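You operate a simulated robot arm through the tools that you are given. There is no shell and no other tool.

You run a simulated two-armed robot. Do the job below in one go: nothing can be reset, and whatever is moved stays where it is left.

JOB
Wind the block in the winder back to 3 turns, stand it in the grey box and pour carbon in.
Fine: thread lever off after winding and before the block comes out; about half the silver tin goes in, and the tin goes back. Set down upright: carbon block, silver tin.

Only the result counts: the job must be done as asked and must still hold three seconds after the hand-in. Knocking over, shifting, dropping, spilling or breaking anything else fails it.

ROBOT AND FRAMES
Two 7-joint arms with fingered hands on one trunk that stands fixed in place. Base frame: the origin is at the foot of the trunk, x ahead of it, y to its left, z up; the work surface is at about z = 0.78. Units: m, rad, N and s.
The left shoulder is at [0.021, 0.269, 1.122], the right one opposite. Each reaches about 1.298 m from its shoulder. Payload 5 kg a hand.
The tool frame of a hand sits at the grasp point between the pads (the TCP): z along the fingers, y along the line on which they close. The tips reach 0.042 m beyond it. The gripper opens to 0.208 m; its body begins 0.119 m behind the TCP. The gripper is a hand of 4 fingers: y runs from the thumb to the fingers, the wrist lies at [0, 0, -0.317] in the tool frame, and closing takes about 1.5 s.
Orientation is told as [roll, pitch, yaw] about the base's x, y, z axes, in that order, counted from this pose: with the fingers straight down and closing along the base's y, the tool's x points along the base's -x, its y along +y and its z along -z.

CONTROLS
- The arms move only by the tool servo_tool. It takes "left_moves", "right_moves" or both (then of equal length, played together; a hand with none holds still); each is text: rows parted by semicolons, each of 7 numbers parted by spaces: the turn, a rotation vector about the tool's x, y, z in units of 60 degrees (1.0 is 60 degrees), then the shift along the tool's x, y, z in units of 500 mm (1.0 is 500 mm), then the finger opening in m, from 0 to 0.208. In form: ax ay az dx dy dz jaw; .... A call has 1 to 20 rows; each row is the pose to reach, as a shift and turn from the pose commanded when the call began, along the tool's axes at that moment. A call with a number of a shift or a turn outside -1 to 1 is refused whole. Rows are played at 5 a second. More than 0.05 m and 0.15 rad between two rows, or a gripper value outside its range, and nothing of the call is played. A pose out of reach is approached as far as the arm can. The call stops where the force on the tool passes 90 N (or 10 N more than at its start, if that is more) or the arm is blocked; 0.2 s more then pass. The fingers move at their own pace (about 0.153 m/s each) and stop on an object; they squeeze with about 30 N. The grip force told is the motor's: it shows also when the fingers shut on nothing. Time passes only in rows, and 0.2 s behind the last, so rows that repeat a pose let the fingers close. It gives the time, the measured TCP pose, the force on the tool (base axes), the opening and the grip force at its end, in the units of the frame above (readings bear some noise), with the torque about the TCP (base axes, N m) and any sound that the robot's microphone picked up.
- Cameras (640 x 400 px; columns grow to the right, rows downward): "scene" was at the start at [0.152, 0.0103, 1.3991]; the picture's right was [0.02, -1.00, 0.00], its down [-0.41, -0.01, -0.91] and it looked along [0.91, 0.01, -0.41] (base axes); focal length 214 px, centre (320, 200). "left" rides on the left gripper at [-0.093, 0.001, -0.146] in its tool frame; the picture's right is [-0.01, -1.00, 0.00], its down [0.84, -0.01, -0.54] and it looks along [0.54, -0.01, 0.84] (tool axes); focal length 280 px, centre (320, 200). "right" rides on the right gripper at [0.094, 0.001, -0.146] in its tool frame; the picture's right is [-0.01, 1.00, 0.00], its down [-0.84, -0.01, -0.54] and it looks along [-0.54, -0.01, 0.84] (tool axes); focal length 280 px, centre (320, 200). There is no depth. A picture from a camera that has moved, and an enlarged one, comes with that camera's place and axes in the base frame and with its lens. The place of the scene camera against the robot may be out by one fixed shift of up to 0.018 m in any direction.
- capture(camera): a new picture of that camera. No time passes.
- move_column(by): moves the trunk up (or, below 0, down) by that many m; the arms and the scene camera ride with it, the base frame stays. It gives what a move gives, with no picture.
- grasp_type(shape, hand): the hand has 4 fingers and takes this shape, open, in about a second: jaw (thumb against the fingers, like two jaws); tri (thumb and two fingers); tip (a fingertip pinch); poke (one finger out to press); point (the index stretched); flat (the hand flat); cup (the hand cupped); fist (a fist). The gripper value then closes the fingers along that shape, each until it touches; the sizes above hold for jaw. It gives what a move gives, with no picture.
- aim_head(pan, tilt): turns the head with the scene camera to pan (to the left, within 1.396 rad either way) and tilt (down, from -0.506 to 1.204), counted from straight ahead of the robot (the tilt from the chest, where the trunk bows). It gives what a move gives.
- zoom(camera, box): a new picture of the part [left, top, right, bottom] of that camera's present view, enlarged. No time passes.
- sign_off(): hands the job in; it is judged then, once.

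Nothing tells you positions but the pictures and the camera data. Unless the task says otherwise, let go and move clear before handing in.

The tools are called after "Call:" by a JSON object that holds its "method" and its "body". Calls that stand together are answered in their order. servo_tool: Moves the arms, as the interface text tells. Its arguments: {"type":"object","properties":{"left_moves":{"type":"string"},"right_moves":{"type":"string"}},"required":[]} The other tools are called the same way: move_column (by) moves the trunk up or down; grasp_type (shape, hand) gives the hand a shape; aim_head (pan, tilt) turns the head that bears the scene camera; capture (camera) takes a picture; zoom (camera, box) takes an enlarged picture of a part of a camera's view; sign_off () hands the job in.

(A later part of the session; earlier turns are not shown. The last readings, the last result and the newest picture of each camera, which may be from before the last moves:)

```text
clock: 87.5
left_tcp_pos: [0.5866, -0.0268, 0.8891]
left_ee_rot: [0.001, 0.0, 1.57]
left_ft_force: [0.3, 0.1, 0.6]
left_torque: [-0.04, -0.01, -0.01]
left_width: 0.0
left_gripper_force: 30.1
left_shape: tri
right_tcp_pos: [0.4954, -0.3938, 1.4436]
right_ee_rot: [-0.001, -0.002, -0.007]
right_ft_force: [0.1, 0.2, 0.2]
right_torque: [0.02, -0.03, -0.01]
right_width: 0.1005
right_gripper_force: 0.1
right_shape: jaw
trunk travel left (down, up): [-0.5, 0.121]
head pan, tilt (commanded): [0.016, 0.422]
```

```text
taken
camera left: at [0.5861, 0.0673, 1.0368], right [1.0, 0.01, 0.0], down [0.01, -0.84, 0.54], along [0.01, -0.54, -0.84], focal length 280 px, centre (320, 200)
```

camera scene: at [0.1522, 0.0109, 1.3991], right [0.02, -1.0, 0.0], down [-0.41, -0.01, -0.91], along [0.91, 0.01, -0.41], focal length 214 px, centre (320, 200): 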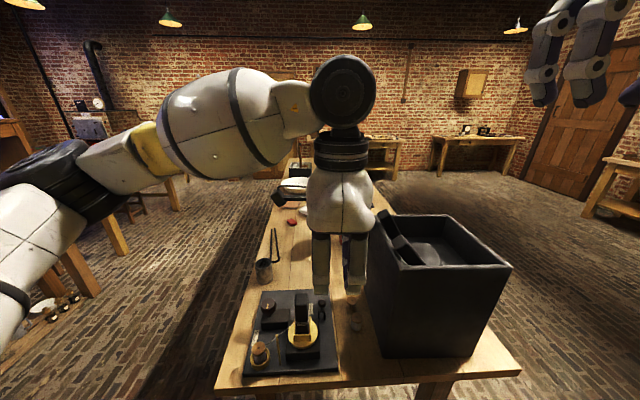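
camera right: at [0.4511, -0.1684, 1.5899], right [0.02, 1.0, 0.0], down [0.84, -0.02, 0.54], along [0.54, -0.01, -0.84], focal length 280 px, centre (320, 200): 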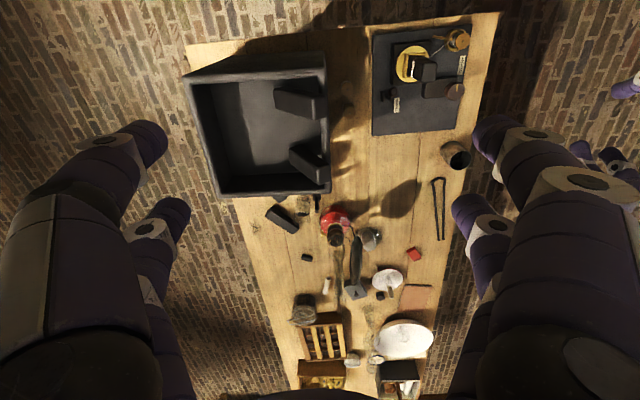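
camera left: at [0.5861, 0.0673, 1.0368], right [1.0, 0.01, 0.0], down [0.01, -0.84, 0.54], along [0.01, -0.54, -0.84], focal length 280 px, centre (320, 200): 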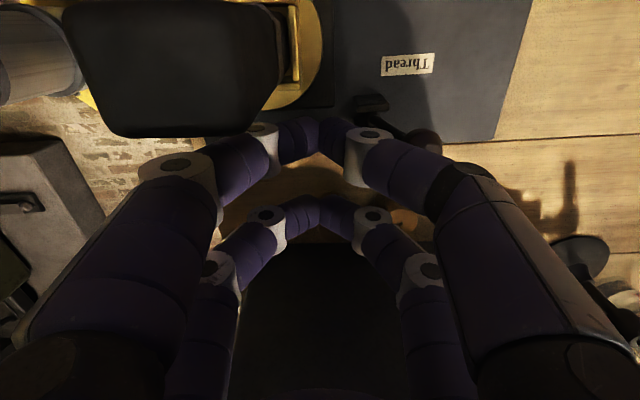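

Call:
{"method": "servo_tool", "body": {"left_moves": "0 0 0 0 -0.01 0 0; 0 0 0 0 -0.02 0 0; 0 0 0 0 -0.03 0 0; 0 0 0 0 -0.03 0 0"}}

Call:
{"method": "zoom", "body": {"camera": "left", "box": [320, 60, 480, 180]}}

```text
clock: 88.5
left_tcp_pos: [0.6011, -0.0261, 0.8896]
left_ee_rot: [0.001, -0.001, 1.571]
left_ft_force: [0.1, -0.5, 0.7]
left_torque: [0.0, -0.02, -0.03]
left_width: 0.0002
left_gripper_force: 30.3
left_shape: tri
right_tcp_pos: [0.496, -0.3934, 1.4435]
right_ee_rot: [0.001, -0.001, -0.008]
right_ft_force: [0.4, -0.1, -0.5]
right_torque: [0.0, 0.02, -0.03]
right_width: 0.1006
right_gripper_force: 0.0
right_shape: jaw
trunk travel left (down, up): [-0.5, 0.121]
head pan, tilt (commanded): [0.016, 0.422]
```

```text
3.33 times, centred on (400, 120) of left
camera zoom: at [0.6008, 0.0679, 1.0369], right [1.0, 0.01, 0.0], down [0.01, -0.84, 0.54], along [0.01, -0.54, -0.84], focal length 935 px, centre (53, 467)
```

zoom: 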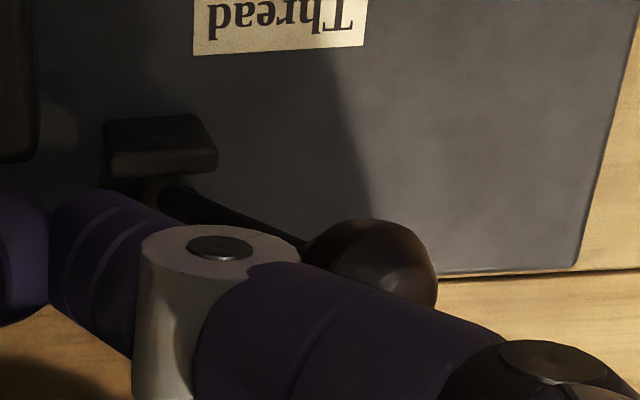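

Call:
{"method": "servo_tool", "body": {"left_moves": "0 0 0 0 -0.01 0 0; 0 0 0 0 -0.02 0 0; 0 0 0 0 -0.03 0 0; 0 0 0 0 -0.04 0 0; 0 0 0 0 -0.04 0 0"}}

Call:
{"method": "zoom", "body": {"camera": "left", "box": [320, 60, 480, 180]}}

```text
clock: 89.7
left_tcp_pos: [0.6186, -0.0289, 0.8925]
left_ee_rot: [-0.003, 0.0, 1.568]
left_ft_force: [-48.0, -12.2, 28.8]
left_torque: [0.87, -0.63, 1.22]
left_width: 0.0
left_gripper_force: 29.4
left_shape: tri
right_tcp_pos: [0.4925, -0.3943, 1.4446]
right_ee_rot: [0.0, -0.005, -0.008]
right_ft_force: [0.0, -0.5, -0.2]
right_torque: [-0.02, -0.01, 0.02]
right_width: 0.1005
right_gripper_force: 0.0
right_shape: jaw
trunk travel left (down, up): [-0.5, 0.121]
head pan, tilt (commanded): [0.016, 0.422]
```

```text
3.33 times, centred on (400, 120) of left
camera zoom: at [0.6182, 0.0658, 1.0396], right [1.0, 0.01, 0.0], down [0.01, -0.84, 0.54], along [0.01, -0.54, -0.84], focal length 935 px, centre (53, 467)
```

zoom: 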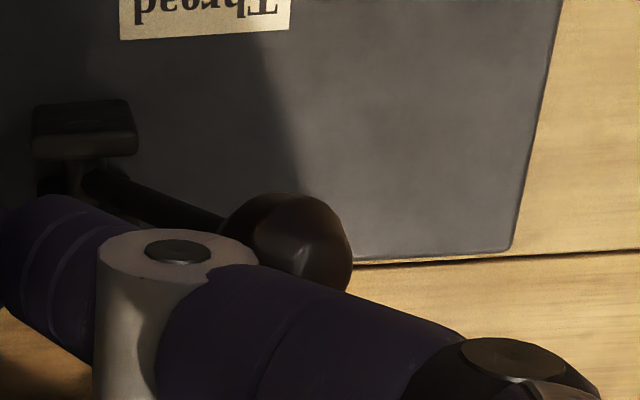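

The end stop is reached (force rises), so I back off at once and lift away.

Call:
{"method": "servo_tool", "body": {"left_moves": "0 0 0 0 0.02 0 0; 0 0 0 0 0.06 0 0; 0 0 0 0 0.14 0 0; 0 0 0 0 0.22 0 0; 0 0 0 0 0.22 -0.08 0; 0 0 0 0 0.22 -0.16 0; 0 0 0 0 0.22 -0.24 0; 0 0 0 0 0.22 -0.32 0; 0 0 0 0 0.22 -0.4 0; 0 0 0 0 0.22 -0.42 0"}}

Call:
{"method": "zoom", "body": {"camera": "left", "box": [300, 0, 500, 120]}}

Call:
{"method": "zoom", "body": {"camera": "scene", "box": [220, 270, 360, 390]}}

```text
clock: 91.9
left_tcp_pos: [0.5135, -0.0249, 1.1014]
left_ee_rot: [0.0, 0.001, 1.571]
left_ft_force: [0.6, 0.0, -0.1]
left_torque: [-0.01, -0.01, 0.03]
left_width: 0.0
left_gripper_force: 30.1
left_shape: tri
right_tcp_pos: [0.497, -0.3935, 1.4431]
right_ee_rot: [-0.001, -0.001, -0.008]
right_ft_force: [0.2, 0.5, -0.4]
right_torque: [-0.01, 0.04, 0.0]
right_width: 0.1006
right_gripper_force: 0.0
right_shape: jaw
trunk travel left (down, up): [-0.5, 0.121]
head pan, tilt (commanded): [0.016, 0.422]
```

```text
3.20 times, centred on (400, 60) of left
camera zoom: at [0.5114, 0.0688, 1.2483], right [1.0, 0.01, 0.0], down [0.01, -0.84, 0.54], along [0.01, -0.54, -0.84], focal length 897 px, centre (64, 648)
```

zoom: 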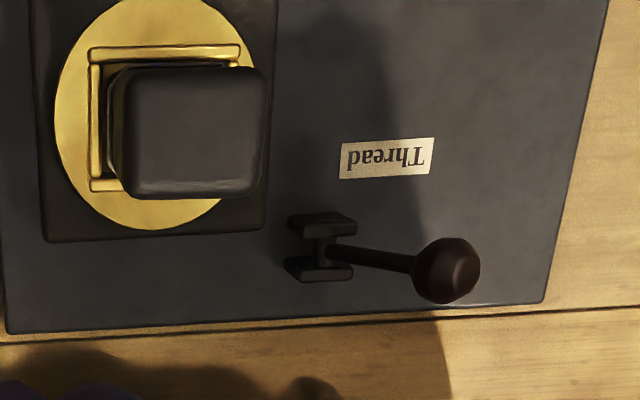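

```text
3.33 times, centred on (290, 330) of scene
camera zoom: at [0.1522, 0.0103, 1.399], right [0.02, -1.0, 0.0], down [-0.41, -0.01, -0.91], along [0.91, 0.01, -0.41], focal length 715 px, centre (420, -233)
```

zoom: 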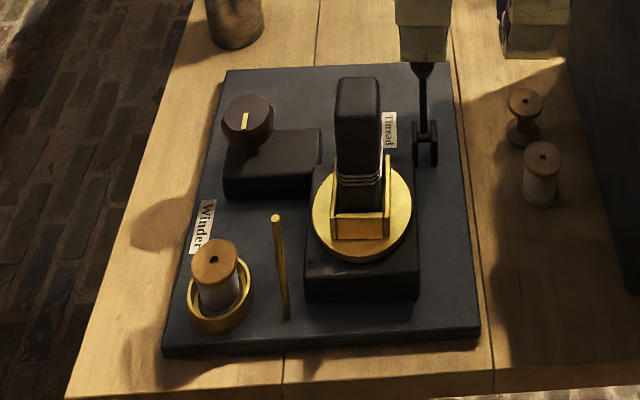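

The lever is fully over at its stop, the board has not moved, and the thread is off. Before moving the block I use the right hand's poke finger to slide the nudged leaning block's foot back (~11 mm toward +y); first I clear the left hand and bring the right hand over the box.

Call:
{"method": "servo_tool", "body": {"left_moves": "0 0 0 -0.09 0 -0.02 0; 0 0 0 -0.18 0 -0.04 0; 0 0 0 -0.27 0 -0.06 0; 0 0 0 -0.36 0 -0.08 0; 0 0 0 -0.45 0 -0.1 0; 0 0 0 -0.54 0 -0.1 0; 0 0 0 -0.54 0 -0.1 0.05"}}

Call:
{"method": "grasp_type", "body": {"shape": "poke", "hand": "right"}}

Call:
{"method": "servo_tool", "body": {"right_moves": "0 0 0.1 -0.016 0.018 0.028 0; 0 0 0.2 -0.032 0.036 0.056 0; 0 0 0.3 -0.048 0.054 0.084 0; 0 0 0.4 -0.064 0.072 0.112 0; 0 0 0.5 -0.08 0.09 0.14 0; 0 0 0.6 -0.096 0.108 0.168 0; 0 0 0.7 -0.112 0.126 0.196 0; 0 0 0.8 -0.128 0.144 0.224 0; 0 0 0.9 -0.144 0.162 0.252 0; 0 0 1.0 -0.158 0.18 0.28 0; 0 0 1.0 -0.158 0.18 0.28 0"}}

Call:
{"method": "servo_tool", "body": {"right_moves": "0 0 0.125 0 0 0 0; 0 0 0.25 0 0 0 0; 0 0 0.375 0 0 0 0; 0 0 0.492 0 0 0 0; 0 0 0.492 0 0 0 0"}}

Call:
{"method": "capture", "body": {"camera": "right"}}

Call:
{"method": "capture", "body": {"camera": "scene"}}

```text
clock: 93.5
left_tcp_pos: [0.5163, 0.2425, 1.1491]
left_ee_rot: [0.001, -0.002, 1.569]
left_ft_force: [0.6, -0.8, -0.5]
left_torque: [0.08, 0.05, -0.03]
left_width: 0.0487
left_gripper_force: 0.1
left_shape: tri
right_tcp_pos: [0.497, -0.3947, 1.4426]
right_ee_rot: [0.001, -0.002, -0.009]
right_ft_force: [-0.2, -1.6, -0.2]
right_torque: [0.13, 0.04, 0.01]
right_width: 0.1002
right_gripper_force: 0.0
right_shape: jaw
trunk travel left (down, up): [-0.5, 0.121]
head pan, tilt (commanded): [0.016, 0.422]
```

```text
clock: 94.4
left_tcp_pos: [0.5159, 0.244, 1.1496]
left_ee_rot: [0.0, 0.001, 1.57]
left_ft_force: [0.2, -0.1, 0.1]
left_torque: [-0.05, 0.02, 0.01]
left_width: 0.0496
left_gripper_force: 0.1
left_shape: tri
right_tcp_pos: [0.4954, -0.3936, 1.4438]
right_ee_rot: [-0.003, -0.003, -0.007]
right_ft_force: [0.4, -0.5, 0.0]
right_torque: [-0.01, -0.04, -0.01]
right_width: 0.0002
right_gripper_force: 0.1
right_shape: poke
trunk travel left (down, up): [-0.5, 0.121]
head pan, tilt (commanded): [0.016, 0.422]
```

```text
clock: 96.8
left_tcp_pos: [0.5161, 0.2429, 1.1489]
left_ee_rot: [0.0, 0.0, 1.571]
left_ft_force: [-0.1, 0.6, 0.2]
left_torque: [0.03, -0.02, 0.03]
left_width: 0.0495
left_gripper_force: 0.1
left_shape: tri
right_tcp_pos: [0.575, -0.305, 1.3044]
right_ee_rot: [0.001, -0.001, -1.056]
right_ft_force: [0.4, 0.2, -0.1]
right_torque: [0.01, -0.06, -0.04]
right_width: 0.0001
right_gripper_force: 0.1
right_shape: poke
trunk travel left (down, up): [-0.5, 0.121]
head pan, tilt (commanded): [0.016, 0.422]
```

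```text
clock: 98.0
left_tcp_pos: [0.5153, 0.2436, 1.1497]
left_ee_rot: [0.0, -0.001, 1.571]
left_ft_force: [0.5, 0.2, 0.1]
left_torque: [-0.04, 0.02, -0.01]
left_width: 0.0496
left_gripper_force: 0.1
left_shape: tri
right_tcp_pos: [0.5762, -0.3057, 1.3047]
right_ee_rot: [0.0, -0.001, -1.571]
right_ft_force: [-0.4, 0.4, 0.1]
right_torque: [-0.01, -0.03, 0.0]
right_width: 0.0
right_gripper_force: 0.0
right_shape: poke
trunk travel left (down, up): [-0.5, 0.121]
head pan, tilt (commanded): [0.016, 0.422]
```

```text
taken
camera right: at [0.5771, -0.2124, 1.4508], right [1.0, -0.01, 0.0], down [-0.01, -0.84, 0.54], along [-0.01, -0.54, -0.84], focal length 280 px, centre (320, 200)
```

right: 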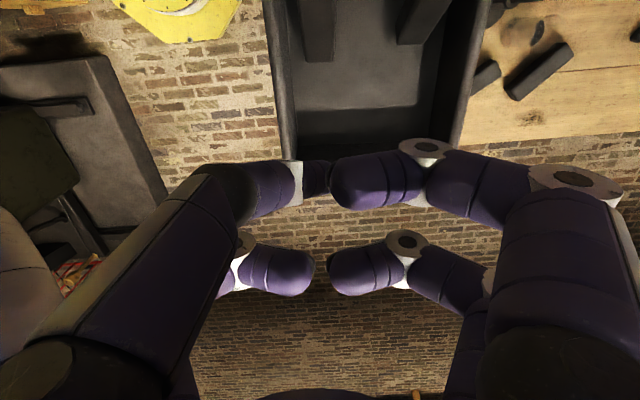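

```text
taken
camera scene: at [0.152, 0.0103, 1.3992], right [0.02, -1.0, 0.0], down [-0.41, -0.01, -0.91], along [0.91, 0.01, -0.41], focal length 214 px, centre (320, 200)
```

scene: 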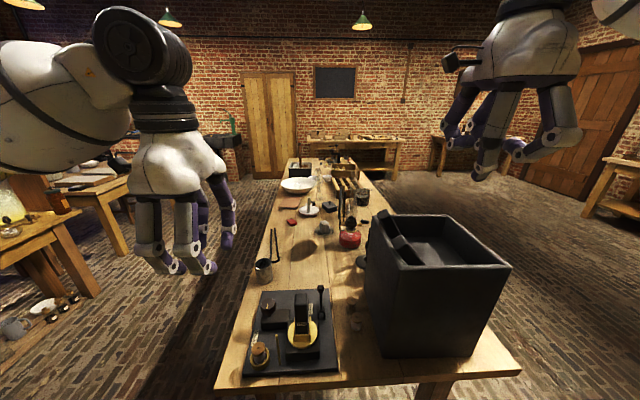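

With the poke shape the curled fingers would come within millimetres of the box rim, so I won't push the foot that way. I park the right arm well out to the side instead, and proceed with the block using the left hand.

Call:
{"method": "servo_tool", "body": {"right_moves": "0 0 -0.1 0 0 -0.06 0; 0 0 -0.2 -0.06 -0.045 -0.1 0; 0 0 -0.3 -0.12 -0.09 -0.13 0; 0 0 -0.4 -0.18 -0.14 -0.15 0; 0 0 -0.5 -0.24 -0.19 -0.17 0; 0 0 -0.6 -0.3 -0.24 -0.18 0; 0 0 -0.7 -0.36 -0.29 -0.19 0; 0 0 -0.8 -0.42 -0.34 -0.2 0; 0 0 -0.9 -0.49 -0.39 -0.2 0; 0 0 -1.0 -0.56 -0.44 -0.2 0; 0 0 -1.0 -0.56 -0.44 -0.2 0"}}

Call:
{"method": "capture", "body": {"camera": "scene"}}

Call:
{"method": "zoom", "body": {"camera": "left", "box": [250, 0, 500, 160]}}

```text
clock: 100.4
left_tcp_pos: [0.5149, 0.244, 1.1497]
left_ee_rot: [-0.001, 0.0, 1.57]
left_ft_force: [1.0, -1.0, -0.3]
left_torque: [0.05, 0.03, -0.02]
left_width: 0.0497
left_gripper_force: 0.0
left_shape: tri
right_tcp_pos: [0.4389, -0.5054, 1.343]
right_ee_rot: [0.002, -0.002, -0.522]
right_ft_force: [0.3, -0.3, 0.5]
right_torque: [0.04, 0.08, 0.02]
right_width: 0.0001
right_gripper_force: 0.0
right_shape: poke
right hand out of reach, approached as far as the arm can: row 7, 8, 9, 10, 11
trunk travel left (down, up): [-0.5, 0.121]
head pan, tilt (commanded): [0.016, 0.422]
```

```text
taken
camera scene: at [0.1524, 0.0099, 1.3991], right [0.02, -1.0, 0.0], down [-0.41, -0.01, -0.91], along [0.91, 0.01, -0.41], focal length 214 px, centre (320, 200)
```

scene: 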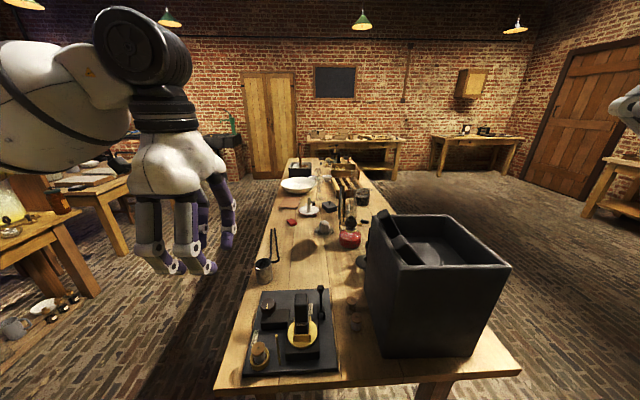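

```text
2.50 times, centred on (375, 80) of left
camera zoom: at [0.5144, 0.337, 1.2962], right [1.0, 0.01, 0.0], down [0.01, -0.84, 0.54], along [0.01, -0.54, -0.84], focal length 701 px, centre (182, 500)
```

zoom: 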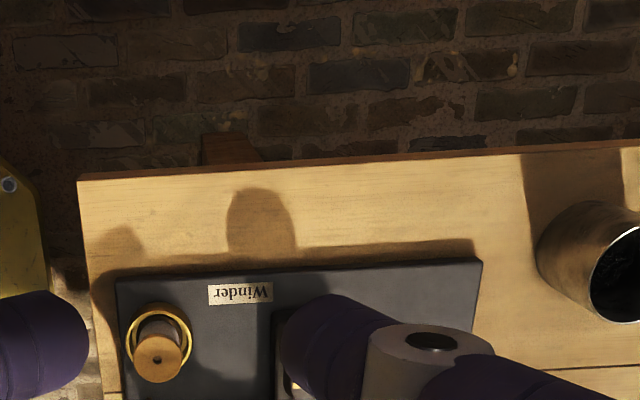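

Now the block: I'll pinch its upper part with one finger pair (closing along y) from above with the left hand at yaw 0, with the other pair free toward +x. I move above the block first.

Call:
{"method": "servo_tool", "body": {"left_moves": "0 0 0.11 0.04 -0.013 0.01 0.09; 0 0 0.22 0.08 -0.026 0.02 0.09; 0 0 0.33 0.12 -0.04 0.03 0.09; 0 0 0.44 0.17 -0.053 0.04 0.09; 0 0 0.55 0.21 -0.066 0.05 0.09; 0 0 0.66 0.25 -0.08 0.06 0.09; 0 0 0.77 0.3 -0.093 0.07 0.09; 0 0 0.88 0.34 -0.106 0.08 0.09; 0 0 1.0 0.384 -0.12 0.09 0.09; 0 0 1.0 0.384 -0.12 0.09 0.09"}}

Call:
{"method": "servo_tool", "body": {"left_moves": "0 0 0.125 0 0 0 0.09; 0 0 0.25 0 0 0 0.09; 0 0 0.375 0 0 0 0.09; 0 0 0.5 0 0 0 0.09; 0 0 0.5 0 0 0 0.09"}}

Call:
{"method": "capture", "body": {"camera": "left"}}

Call:
{"method": "capture", "body": {"camera": "scene"}}

```text
clock: 102.6
left_tcp_pos: [0.5734, 0.0558, 1.1047]
left_ee_rot: [0.001, -0.001, 0.525]
left_ft_force: [0.3, 0.6, -0.4]
left_torque: [-0.05, 0.0, -0.01]
left_width: 0.0898
left_gripper_force: 0.1
left_shape: tri
right_tcp_pos: [0.4386, -0.5049, 1.3435]
right_ee_rot: [0.001, -0.002, -0.522]
right_ft_force: [-0.5, 1.0, 0.5]
right_torque: [-0.07, -0.06, 0.0]
right_width: 0.0002
right_gripper_force: 0.1
right_shape: poke
trunk travel left (down, up): [-0.5, 0.121]
head pan, tilt (commanded): [0.016, 0.422]
```

```text
clock: 103.8
left_tcp_pos: [0.5721, 0.0529, 1.1056]
left_ee_rot: [0.0, 0.001, -0.004]
left_ft_force: [0.5, 0.1, -0.3]
left_torque: [0.0, -0.02, 0.0]
left_width: 0.0895
left_gripper_force: 0.0
left_shape: tri
right_tcp_pos: [0.4392, -0.5051, 1.344]
right_ee_rot: [0.001, -0.002, -0.524]
right_ft_force: [0.1, 0.3, 0.1]
right_torque: [0.02, 0.02, 0.01]
right_width: 0.0
right_gripper_force: 0.1
right_shape: poke
trunk travel left (down, up): [-0.5, 0.121]
head pan, tilt (commanded): [0.016, 0.422]
```

```text
taken
camera left: at [0.6661, 0.0542, 1.253], right [0.01, -1.0, 0.0], down [-0.84, -0.01, 0.54], along [-0.54, -0.01, -0.84], focal length 280 px, centre (320, 200)
```

left: 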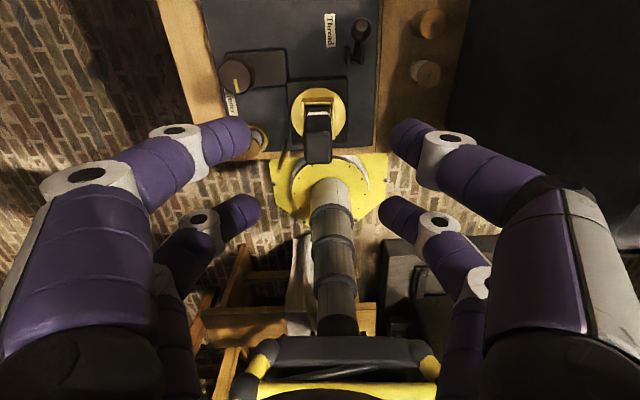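

```text
taken
camera scene: at [0.152, 0.0103, 1.3992], right [0.02, -1.0, 0.0], down [-0.41, -0.01, -0.91], along [0.91, 0.01, -0.41], focal length 214 px, centre (320, 200)
```

scene: 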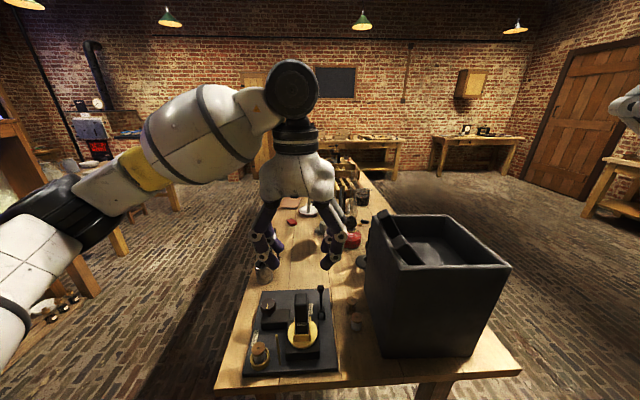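

Call:
{"method": "zoom", "body": {"camera": "left", "box": [270, 70, 370, 180]}}

Call:
{"method": "zoom", "body": {"camera": "scene", "box": [280, 285, 330, 345]}}

```text
3.64 times, centred on (320, 125) of left
camera zoom: at [0.6661, 0.0542, 1.253], right [0.01, -1.0, 0.0], down [-0.84, -0.01, 0.54], along [-0.54, -0.01, -0.84], focal length 1020 px, centre (320, 473)
```

zoom: 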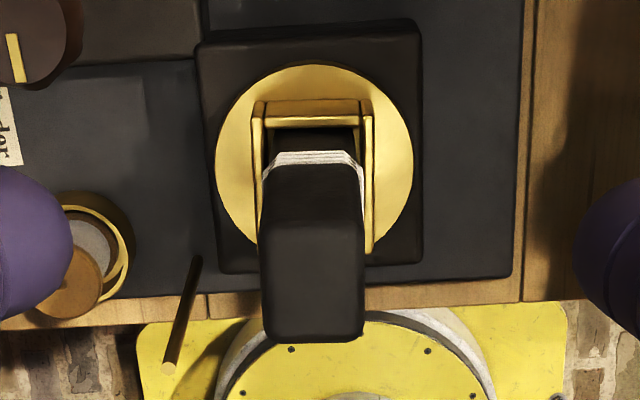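

```text
6.67 times, centred on (305, 315) of scene
camera zoom: at [0.152, 0.0103, 1.3992], right [0.02, -1.0, 0.0], down [-0.41, -0.01, -0.91], along [0.91, 0.01, -0.41], focal length 1430 px, centre (420, -567)
```

zoom: 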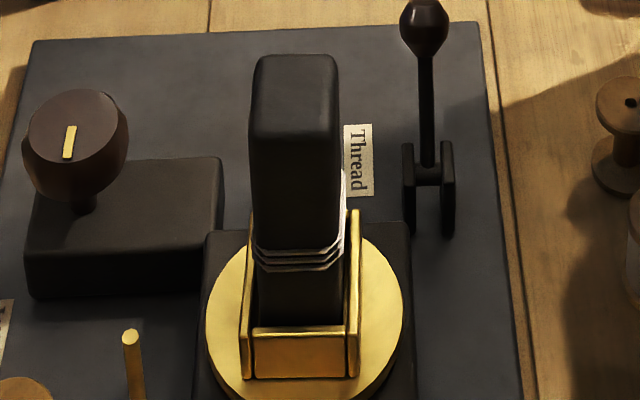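

Block centre (0.546, 0.053), about 33 mm wide, top 0.964, three rings. I lower the hand so the far finger pair straddles the block's upper part.

Call:
{"method": "servo_tool", "body": {"left_moves": "0 0 0 -0.008 0 0.06 0.07; 0 0 0 -0.008 0 0.12 0.07; 0 0 0 -0.008 0 0.18 0.07; 0 0 0 -0.008 0 0.24 0.07; 0 0 0 -0.008 0 0.297 0.07; 0 0 0 -0.008 0 0.297 0.07"}}

Call:
{"method": "capture", "body": {"camera": "left"}}

Call:
{"method": "zoom", "body": {"camera": "scene", "box": [240, 230, 380, 380]}}

```text
clock: 105.2
left_tcp_pos: [0.5794, 0.0538, 0.9578]
left_ee_rot: [-0.001, 0.001, 0.0]
left_ft_force: [-0.3, 0.6, 0.0]
left_torque: [0.05, -0.02, -0.04]
left_width: 0.0704
left_gripper_force: 0.0
left_shape: tri
right_tcp_pos: [0.4386, -0.506, 1.3443]
right_ee_rot: [0.002, 0.0, -0.522]
right_ft_force: [-0.3, -0.4, -0.8]
right_torque: [0.06, -0.05, 0.0]
right_width: 0.0001
right_gripper_force: 0.0
right_shape: poke
trunk travel left (down, up): [-0.5, 0.121]
head pan, tilt (commanded): [0.016, 0.422]
```

```text
taken
camera left: at [0.6726, 0.0556, 1.1052], right [0.01, -1.0, 0.0], down [-0.84, -0.01, 0.54], along [-0.54, -0.01, -0.84], focal length 280 px, centre (320, 200)
```

left: 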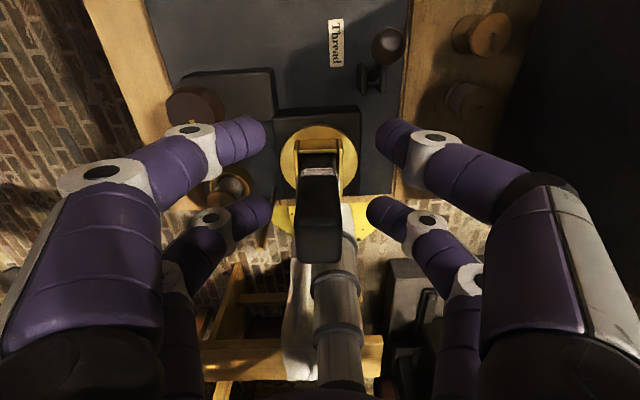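

```text
2.67 times, centred on (310, 305) of scene
camera zoom: at [0.1518, 0.0102, 1.3993], right [0.02, -1.0, 0.0], down [-0.41, -0.01, -0.91], along [0.91, 0.01, -0.41], focal length 572 px, centre (347, -80)
```

zoom: 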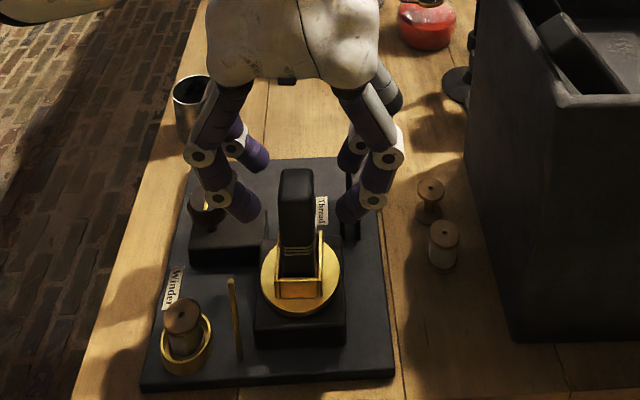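

Call:
{"method": "servo_tool", "body": {"left_moves": "0 0 0 0.008 -0.001 0 0.07; 0 0 0 0.008 -0.001 0 0.05; 0 0 0 0.008 -0.001 0 0.04; 0 0 0 0.008 -0.001 0 0.03; 0 0 0 0.008 -0.001 0 0.0; 0 0 0 0.008 -0.001 0 0.0; 0 0 0 0.008 -0.001 0 0.0; 0 0 0 0.008 -0.001 0 0.0"}}

Call:
{"method": "capture", "body": {"camera": "left"}}

Call:
{"method": "zoom", "body": {"camera": "scene", "box": [260, 260, 360, 360]}}

```text
clock: 107.0
left_tcp_pos: [0.5748, 0.0536, 0.9587]
left_ee_rot: [0.0, 0.0, 0.0]
left_ft_force: [-0.4, -0.3, -2.0]
left_torque: [0.01, -0.09, 0.04]
left_width: 0.0
left_gripper_force: 29.7
left_shape: tri
right_tcp_pos: [0.44, -0.5059, 1.3448]
right_ee_rot: [0.002, -0.001, -0.52]
right_ft_force: [0.3, 0.4, 0.6]
right_torque: [0.02, -0.04, -0.03]
right_width: 0.0001
right_gripper_force: 0.0
right_shape: poke
trunk travel left (down, up): [-0.5, 0.121]
head pan, tilt (commanded): [0.016, 0.422]
```

```text
taken
camera left: at [0.6682, 0.0552, 1.1054], right [0.01, -1.0, 0.0], down [-0.84, -0.01, 0.54], along [-0.54, -0.01, -0.84], focal length 280 px, centre (320, 200)
```

left: 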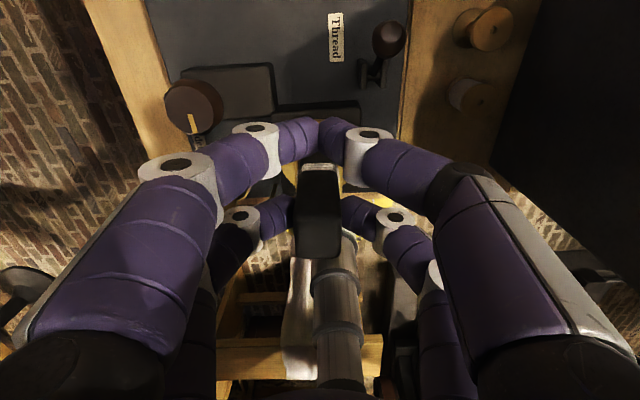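

```text
4.00 times, centred on (310, 310) of scene
camera zoom: at [0.1521, 0.0103, 1.3991], right [0.02, -1.0, 0.0], down [-0.41, -0.01, -0.91], along [0.91, 0.01, -0.41], focal length 858 px, centre (360, -240)
```

zoom: 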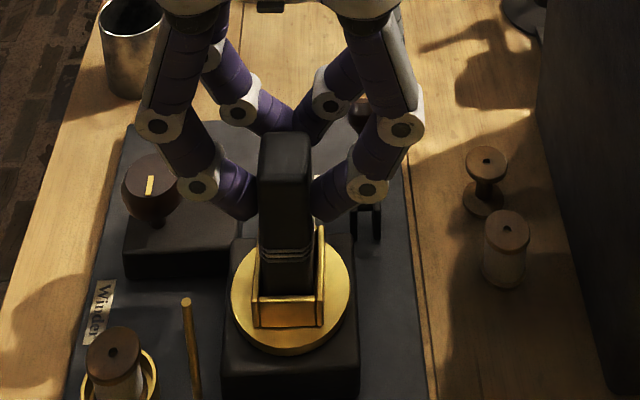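

The far pair pinches the block, the other pair closed on itself. I lift slowly by 3 cm first.

Call:
{"method": "servo_tool", "body": {"left_moves": "0 0 0 0 0 -0.01 0; 0 0 0 0 0 -0.02 0; 0 0 0 0 0 -0.03 0; 0 0 0 0 0 -0.045 0; 0 0 0 0 0 -0.06 0; 0 0 0 0 0 -0.06 0"}}

Call:
{"method": "zoom", "body": {"camera": "scene", "box": [260, 250, 360, 370]}}

Call:
{"method": "capture", "body": {"camera": "left"}}

```text
clock: 108.4
left_tcp_pos: [0.5727, 0.0512, 0.9869]
left_ee_rot: [0.0, 0.001, -0.002]
left_ft_force: [0.9, 0.3, -1.7]
left_torque: [-0.03, -0.05, 0.01]
left_width: 0.0002
left_gripper_force: 30.4
left_shape: tri
right_tcp_pos: [0.4393, -0.5063, 1.3441]
right_ee_rot: [0.002, 0.0, -0.522]
right_ft_force: [-0.4, 0.5, 0.2]
right_torque: [0.02, 0.03, -0.02]
right_width: 0.0
right_gripper_force: 0.0
right_shape: poke
trunk travel left (down, up): [-0.5, 0.121]
head pan, tilt (commanded): [0.016, 0.422]
```

```text
3.33 times, centred on (310, 310) of scene
camera zoom: at [0.1522, 0.0102, 1.3991], right [0.02, -1.0, 0.0], down [-0.41, -0.01, -0.91], along [0.91, 0.01, -0.41], focal length 715 px, centre (353, -167)
```

zoom: 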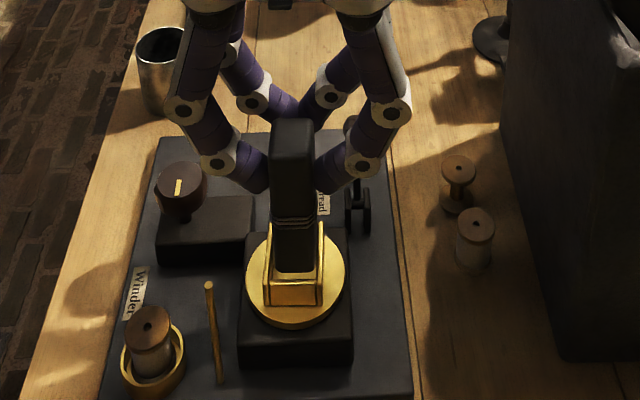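

```text
taken
camera left: at [0.6665, 0.0531, 1.133], right [0.01, -1.0, 0.0], down [-0.84, -0.01, 0.54], along [-0.54, -0.01, -0.84], focal length 280 px, centre (320, 200)
```

left: 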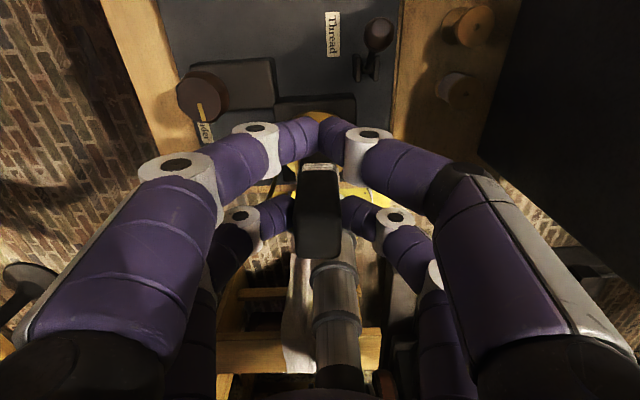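

The block came out cleanly. I raise the trunk by 0.1 m to gain reach over the box.

Call:
{"method": "move_column", "body": {"by": 0.1}}

Call:
{"method": "zoom", "body": {"camera": "scene", "box": [240, 250, 380, 400]}}

```text
clock: 109.7
left_tcp_pos: [0.5734, 0.0506, 1.0859]
left_ee_rot: [0.0, 0.002, -0.001]
left_ft_force: [0.5, -0.2, -3.3]
left_torque: [-0.01, -0.04, -0.03]
left_width: 0.0
left_gripper_force: 30.1
left_shape: tri
right_tcp_pos: [0.4451, -0.5074, 1.4417]
right_ee_rot: [0.001, -0.002, -0.522]
right_ft_force: [0.5, 0.4, 0.5]
right_torque: [0.0, -0.03, -0.02]
right_width: 0.0
right_gripper_force: 0.0
right_shape: poke
trunk travel left (down, up): [-0.6, 0.021]
head pan, tilt (commanded): [0.016, 0.422]
```

```text
2.67 times, centred on (310, 325) of scene
camera zoom: at [0.15, 0.0102, 1.4992], right [0.02, -1.0, 0.0], down [-0.41, -0.01, -0.91], along [0.91, 0.01, -0.41], focal length 572 px, centre (347, -133)
```

zoom: 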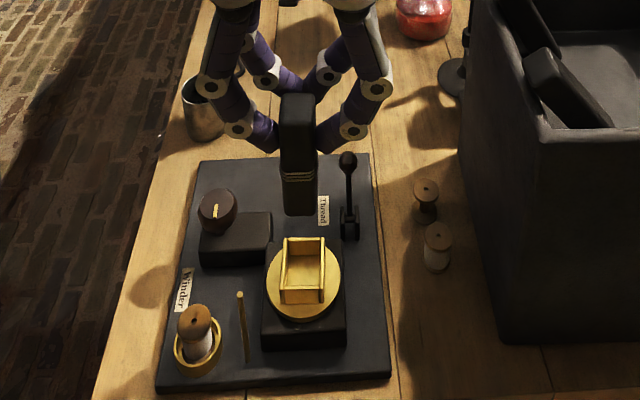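

The block hangs upright with three rings. I lift to z=1.30 and carry it over the box to about (0.63, −0.325).

Call:
{"method": "servo_tool", "body": {"left_moves": "0 0 0 0 0 -0.07 0; 0 0 0 0 0 -0.14 0; 0 0 0 0 0 -0.21 0; 0 0 0 0 0 -0.28 0; 0 0 0 0 0 -0.35 0; 0 0 0 0 0 -0.428 0; 0 0 0 -0.015 -0.07 -0.428 0; 0 0 0 -0.031 -0.14 -0.428 0; 0 0 0 -0.047 -0.21 -0.428 0; 0 0 0 -0.063 -0.28 -0.428 0; 0 0 0 -0.08 -0.35 -0.428 0; 0 0 0 -0.097 -0.42 -0.428 0; 0 0 0 -0.114 -0.49 -0.428 0; 0 0 0 -0.13 -0.56 -0.428 0; 0 0 0 -0.146 -0.63 -0.428 0; 0 0 0 -0.16 -0.69 -0.428 0; 0 0 0 -0.173 -0.751 -0.428 0; 0 0 0 -0.173 -0.751 -0.428 0"}}

Call:
{"method": "capture", "body": {"camera": "left"}}

Call:
{"method": "capture", "body": {"camera": "scene"}}

```text
clock: 113.2
left_tcp_pos: [0.712, -0.1706, 1.3414]
left_ee_rot: [-0.086, 0.01, 0.125]
left_ft_force: [1.7, 0.4, -2.4]
left_torque: [-0.09, 0.04, 0.0]
left_width: 0.0
left_gripper_force: 30.5
left_shape: tri
left hand out of reach, approached as far as the arm can: row 15, 16, 17
right_tcp_pos: [0.4473, -0.5068, 1.4428]
right_ee_rot: [0.0, -0.002, -0.524]
right_ft_force: [0.8, 1.6, 0.1]
right_torque: [-0.26, 0.04, 0.01]
right_width: 0.0
right_gripper_force: 0.0
right_shape: poke
trunk travel left (down, up): [-0.6, 0.021]
head pan, tilt (commanded): [0.016, 0.422]
stopped in row 17 (left hand): the arm was blocked; the commanded pose is now the measured one
```

```text
taken
camera left: at [0.8046, -0.1446, 1.488], right [0.14, -0.99, 0.09], down [-0.83, -0.07, 0.55], along [-0.53, -0.15, -0.83], focal length 280 px, centre (320, 200)
```

left: 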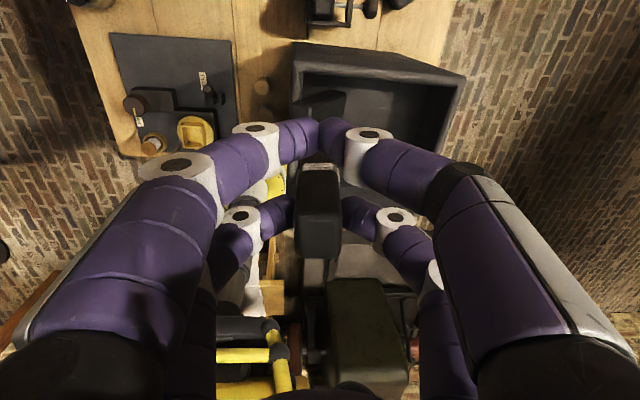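

```text
taken
camera scene: at [0.1507, 0.0118, 1.4995], right [0.01, -1.0, 0.0], down [-0.41, -0.01, -0.91], along [0.91, 0.01, -0.41], focal length 214 px, centre (320, 200)
```

scene: 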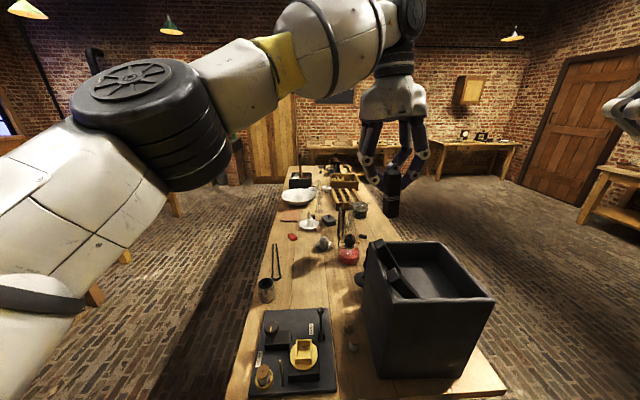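

The left arm is at its reach limit there, so I'll set the block nearer, at about (0.575, −0.315). First I straighten the hand and come back to (0.605, −0.20, 1.26).

Call:
{"method": "servo_tool", "body": {"left_moves": "-0.016 -0.004 0.024 0.044 -0.003 0.03 0; -0.032 -0.008 0.048 0.088 -0.007 0.06 0; -0.048 -0.012 0.071 0.132 -0.01 0.09 0; -0.064 -0.016 0.095 0.176 -0.014 0.12 0; -0.08 -0.02 0.119 0.218 -0.017 0.164 0; -0.08 -0.02 0.119 0.218 -0.017 0.164 0"}}

Call:
{"method": "capture", "body": {"camera": "left"}}

Call:
{"method": "capture", "body": {"camera": "scene"}}

```text
clock: 114.6
left_tcp_pos: [0.6025, -0.2013, 1.2605]
left_ee_rot: [0.003, -0.018, -0.002]
left_ft_force: [0.9, 0.9, -3.3]
left_torque: [-0.12, 0.01, 0.01]
left_width: 0.0
left_gripper_force: 30.6
left_shape: tri
right_tcp_pos: [0.4456, -0.5068, 1.4413]
right_ee_rot: [0.0, 0.001, -0.524]
right_ft_force: [1.3, 0.6, 0.6]
right_torque: [-0.09, 0.1, 0.0]
right_width: 0.0
right_gripper_force: 0.0
right_shape: poke
trunk travel left (down, up): [-0.6, 0.021]
head pan, tilt (commanded): [0.016, 0.422]
```

```text
taken
camera left: at [0.6937, -0.2012, 1.409], right [0.01, -1.0, 0.0], down [-0.85, -0.01, 0.52], along [-0.52, 0.0, -0.85], focal length 280 px, centre (320, 200)
```

left: 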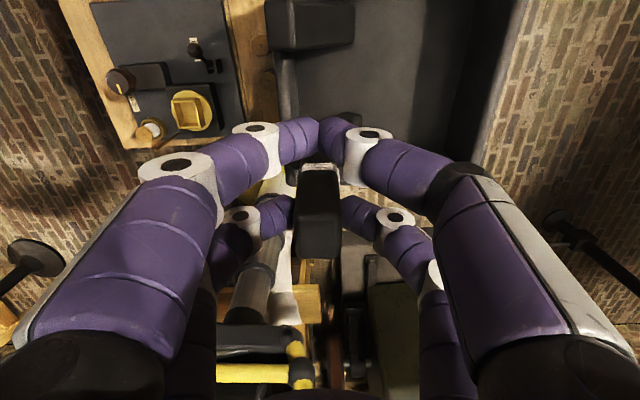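

```text
taken
camera scene: at [0.1505, 0.0111, 1.4994], right [0.02, -1.0, 0.0], down [-0.41, -0.01, -0.91], along [0.91, 0.01, -0.41], focal length 214 px, centre (320, 200)
```

scene: 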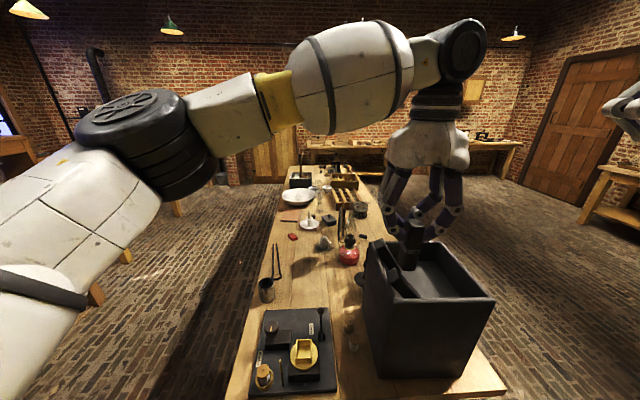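

The posture is good now. I move to y=−0.31 while lowering to z≈1.20, then check the clearances from the cameras.

Call:
{"method": "servo_tool", "body": {"left_moves": "0 0.006 0 -0.002 -0.05 0.02 0; 0 0.01 0 -0.003 -0.1 0.045 0; 0 0.017 0 -0.005 -0.15 0.075 0; 0 0.017 0 -0.005 -0.19 0.1 0; 0 0.017 0 -0.005 -0.218 0.121 0; 0 0.017 0 -0.005 -0.218 0.121 0"}}

Call:
{"method": "capture", "body": {"camera": "left"}}

Call:
{"method": "zoom", "body": {"camera": "scene", "box": [340, 180, 520, 340]}}

```text
clock: 115.9
left_tcp_pos: [0.6813, -0.2311, 1.2517]
left_ee_rot: [-0.066, 0.002, 0.119]
left_ft_force: [0.3, 0.7, -2.9]
left_torque: [0.03, -0.06, -0.01]
left_width: 0.0001
left_gripper_force: 29.6
left_shape: tri
left hand out of reach, approached as far as the arm can: row 5, 6
right_tcp_pos: [0.4471, -0.5082, 1.4422]
right_ee_rot: [0.002, 0.0, -0.522]
right_ft_force: [1.4, 0.2, 0.0]
right_torque: [0.01, 0.07, 0.03]
right_width: 0.0
right_gripper_force: 0.0
right_shape: poke
trunk travel left (down, up): [-0.6, 0.021]
head pan, tilt (commanded): [0.016, 0.422]
stopped in row 6 (left hand): the arm was blocked; the commanded pose is now the measured one
```

```text
taken
camera left: at [0.773, -0.2079, 1.3979], right [0.13, -0.99, 0.07], down [-0.84, -0.08, 0.54], along [-0.53, -0.13, -0.84], focal length 280 px, centre (320, 200)
```

left: 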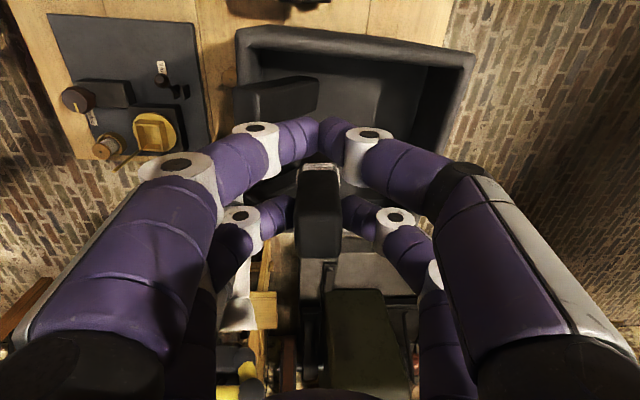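

```text
2.50 times, centred on (430, 260) of scene
camera zoom: at [0.1506, 0.01, 1.4993], right [0.02, -1.0, 0.0], down [-0.41, -0.01, -0.91], along [0.91, 0.01, -0.41], focal length 536 px, centre (45, 50)
```

zoom: 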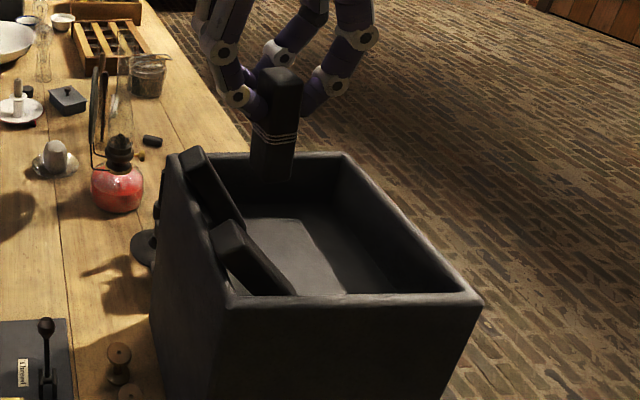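

The wrist bend limits the reach; lower and slightly nearer is better. I raise the trunk the last 2 cm, straighten the hand at (0.648, −0.24), and will set the block between and in front of the leaning ones at about (0.618, −0.285).

Call:
{"method": "move_column", "body": {"by": 0.02}}

Call:
{"method": "servo_tool", "body": {"left_moves": "-0.016 -0.001 0.028 0.015 0.001 0.02 0; -0.032 -0.002 0.057 0.035 0.002 0.04 0; -0.048 -0.002 0.085 0.05 0.003 0.06 0; -0.063 -0.002 0.113 0.068 0.002 0.09 0; -0.063 -0.002 0.113 0.068 0.002 0.09 0"}}

Call:
{"method": "zoom", "body": {"camera": "scene", "box": [340, 180, 520, 340]}}

Call:
{"method": "capture", "body": {"camera": "left"}}

```text
clock: 116.6
left_tcp_pos: [0.6802, -0.2308, 1.2713]
left_ee_rot: [-0.064, -0.001, 0.118]
left_ft_force: [0.3, 0.6, -1.3]
left_torque: [0.05, -0.05, 0.01]
left_width: 0.0
left_gripper_force: 30.1
left_shape: tri
right_tcp_pos: [0.4468, -0.5084, 1.4622]
right_ee_rot: [0.003, 0.001, -0.522]
right_ft_force: [0.6, 0.2, -0.3]
right_torque: [0.04, 0.08, 0.02]
right_width: 0.0001
right_gripper_force: 0.0
right_shape: poke
trunk travel left (down, up): [-0.62, 0.001]
head pan, tilt (commanded): [0.016, 0.422]
```

```text
clock: 117.8
left_tcp_pos: [0.6437, -0.2402, 1.225]
left_ee_rot: [0.004, -0.005, -0.007]
left_ft_force: [-0.4, 0.1, -2.4]
left_torque: [-0.01, -0.09, 0.0]
left_width: 0.0
left_gripper_force: 29.6
left_shape: tri
right_tcp_pos: [0.4456, -0.5079, 1.4625]
right_ee_rot: [0.001, -0.001, -0.524]
right_ft_force: [0.2, 0.0, -0.9]
right_torque: [-0.05, -0.01, -0.02]
right_width: 0.0002
right_gripper_force: 0.1
right_shape: poke
trunk travel left (down, up): [-0.62, 0.001]
head pan, tilt (commanded): [0.016, 0.422]
```

```text
2.50 times, centred on (430, 260) of scene
camera zoom: at [0.1493, 0.0106, 1.5196], right [0.02, -1.0, 0.0], down [-0.41, -0.01, -0.91], along [0.91, 0.01, -0.41], focal length 536 px, centre (45, 50)
```

zoom: 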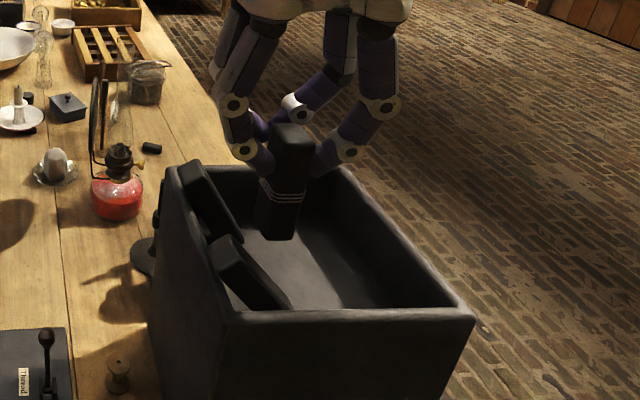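

```text
taken
camera left: at [0.7367, -0.2387, 1.3734], right [0.01, -1.0, 0.0], down [-0.85, -0.01, 0.53], along [-0.53, 0.0, -0.85], focal length 280 px, centre (320, 200)
```

left: 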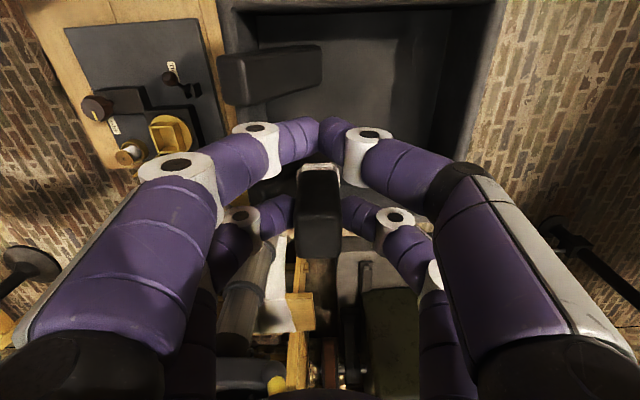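

Straight and clear. Next, a small move to y=−0.285 while lowering to z≈1.17.

Call:
{"method": "servo_tool", "body": {"left_moves": "0 0 0 -0.003 -0.03 0.03 0; 0 0 0 -0.006 -0.06 0.06 0; 0 0 0 -0.008 -0.09 0.1 0; 0 0 0 -0.008 -0.09 0.11 0; 0 0 0 -0.008 -0.09 0.11 0"}}

Call:
{"method": "zoom", "body": {"camera": "scene", "box": [360, 200, 480, 320]}}

```text
clock: 119.2
left_tcp_pos: [0.698, -0.2347, 1.1976]
left_ee_rot: [-0.033, -0.009, 0.072]
left_ft_force: [-1.2, -0.2, -2.9]
left_torque: [0.01, -0.1, 0.02]
left_width: 0.0001
left_gripper_force: 30.1
left_shape: tri
right_tcp_pos: [0.4468, -0.5077, 1.4613]
right_ee_rot: [0.0, 0.0, -0.523]
right_ft_force: [0.5, 0.6, 0.1]
right_torque: [-0.1, -0.02, 0.0]
right_width: 0.0
right_gripper_force: 0.0
right_shape: poke
trunk travel left (down, up): [-0.62, 0.001]
head pan, tilt (commanded): [0.016, 0.422]
stopped in row 5 (left hand): the arm was blocked; the commanded pose is now the measured one
```

```text
3.33 times, centred on (420, 260) of scene
camera zoom: at [0.1496, 0.0107, 1.5195], right [0.02, -1.0, 0.0], down [-0.41, -0.01, -0.91], along [0.91, 0.01, -0.41], focal length 715 px, centre (-13, 0)
```

zoom: 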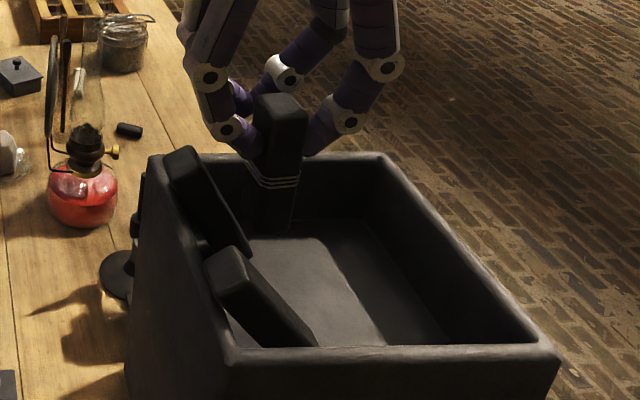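

The arm is at its inward limit near y≈−0.25, so I'll stand the block between the two leaning ones instead, at about (0.63, −0.24), where the left arm reaches straight. First I raise slightly and re-straighten.

Call:
{"method": "servo_tool", "body": {"left_moves": "-0.006 0.001 0.014 0.01 0 -0.055 0; -0.012 0.002 0.028 0.025 -0.002 -0.055 0; -0.018 0.003 0.042 0.043 -0.004 -0.055 0; -0.025 0.004 0.056 0.06 -0.005 -0.055 0; -0.031 0.006 0.069 0.077 -0.006 -0.055 0; -0.031 0.006 0.069 0.077 -0.006 -0.055 0"}}

Call:
{"method": "capture", "body": {"camera": "left"}}

Call:
{"method": "zoom", "body": {"camera": "scene", "box": [360, 200, 480, 320]}}

```text
clock: 120.6
left_tcp_pos: [0.6626, -0.2358, 1.2239]
left_ee_rot: [-0.001, 0.0, 0.011]
left_ft_force: [-0.3, 0.4, -2.2]
left_torque: [-0.02, -0.07, 0.0]
left_width: 0.0
left_gripper_force: 29.6
left_shape: tri
right_tcp_pos: [0.4464, -0.508, 1.4617]
right_ee_rot: [0.002, 0.0, -0.523]
right_ft_force: [0.1, -1.0, 0.2]
right_torque: [-0.01, -0.02, 0.0]
right_width: 0.0
right_gripper_force: 0.1
right_shape: poke
trunk travel left (down, up): [-0.62, 0.001]
head pan, tilt (commanded): [0.016, 0.422]
```

```text
taken
camera left: at [0.7558, -0.232, 1.3706], right [0.02, -1.0, 0.0], down [-0.84, -0.02, 0.54], along [-0.54, -0.01, -0.84], focal length 280 px, centre (320, 200)
```

left: 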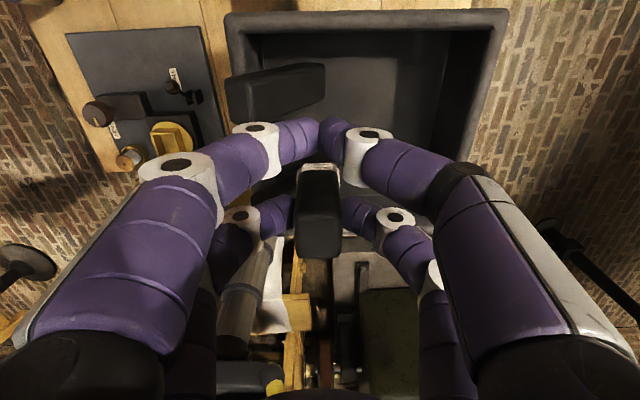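

```text
3.33 times, centred on (420, 260) of scene
camera zoom: at [0.1496, 0.0103, 1.5195], right [0.02, -1.0, 0.0], down [-0.41, -0.01, -0.91], along [0.91, 0.01, -0.41], focal length 715 px, centre (-13, 0)
```

zoom: 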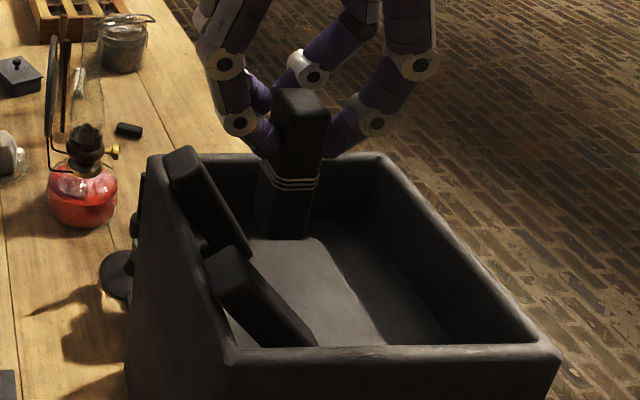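

Straight again, with the block at about (0.633, −0.236), between the leaning blocks (x ≤0.592 and ≥0.673). I descend in small steps.

Call:
{"method": "servo_tool", "body": {"left_moves": "0 0 0 0 -0.004 0.03 0; 0 0 0 0 -0.008 0.06 0; 0 0 0 0 -0.008 0.09 0; 0 0 0 0 -0.008 0.12 0; 0 0 0 0 -0.008 0.12 0"}}

Call:
{"method": "capture", "body": {"camera": "left"}}

Call:
{"method": "zoom", "body": {"camera": "scene", "box": [360, 200, 480, 320]}}

```text
clock: 121.8
left_tcp_pos: [0.6553, -0.2466, 1.1644]
left_ee_rot: [0.002, -0.005, -0.005]
left_ft_force: [-0.9, 0.6, -2.0]
left_torque: [-0.02, -0.13, 0.0]
left_width: 0.0001
left_gripper_force: 30.4
left_shape: tri
right_tcp_pos: [0.4461, -0.5079, 1.4629]
right_ee_rot: [0.002, 0.0, -0.524]
right_ft_force: [-1.2, 1.3, 1.0]
right_torque: [-0.01, -0.05, -0.03]
right_width: 0.0
right_gripper_force: 0.0
right_shape: poke
trunk travel left (down, up): [-0.62, 0.001]
head pan, tilt (commanded): [0.016, 0.422]
```

```text
taken
camera left: at [0.7478, -0.2461, 1.3123], right [0.01, -1.0, 0.0], down [-0.85, -0.01, 0.53], along [-0.53, 0.0, -0.85], focal length 280 px, centre (320, 200)
```

left: 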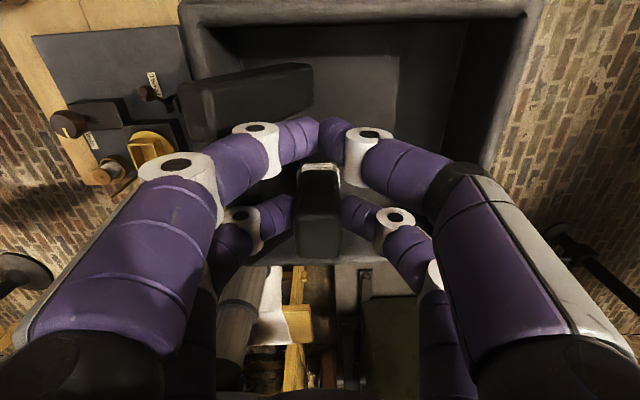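

```text
3.33 times, centred on (420, 260) of scene
camera zoom: at [0.149, 0.0105, 1.5196], right [0.02, -1.0, 0.0], down [-0.41, -0.01, -0.91], along [0.91, 0.01, -0.41], focal length 715 px, centre (-13, 0)
```

zoom: 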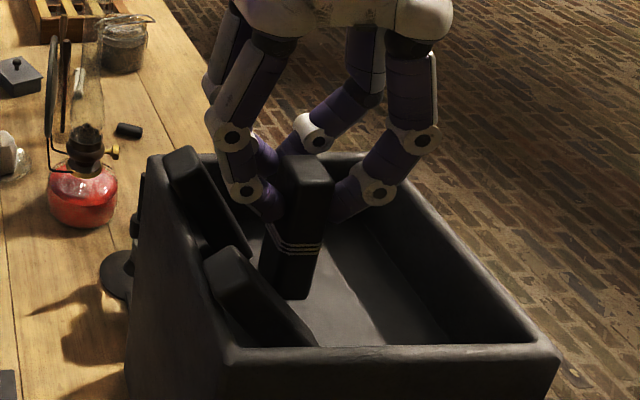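

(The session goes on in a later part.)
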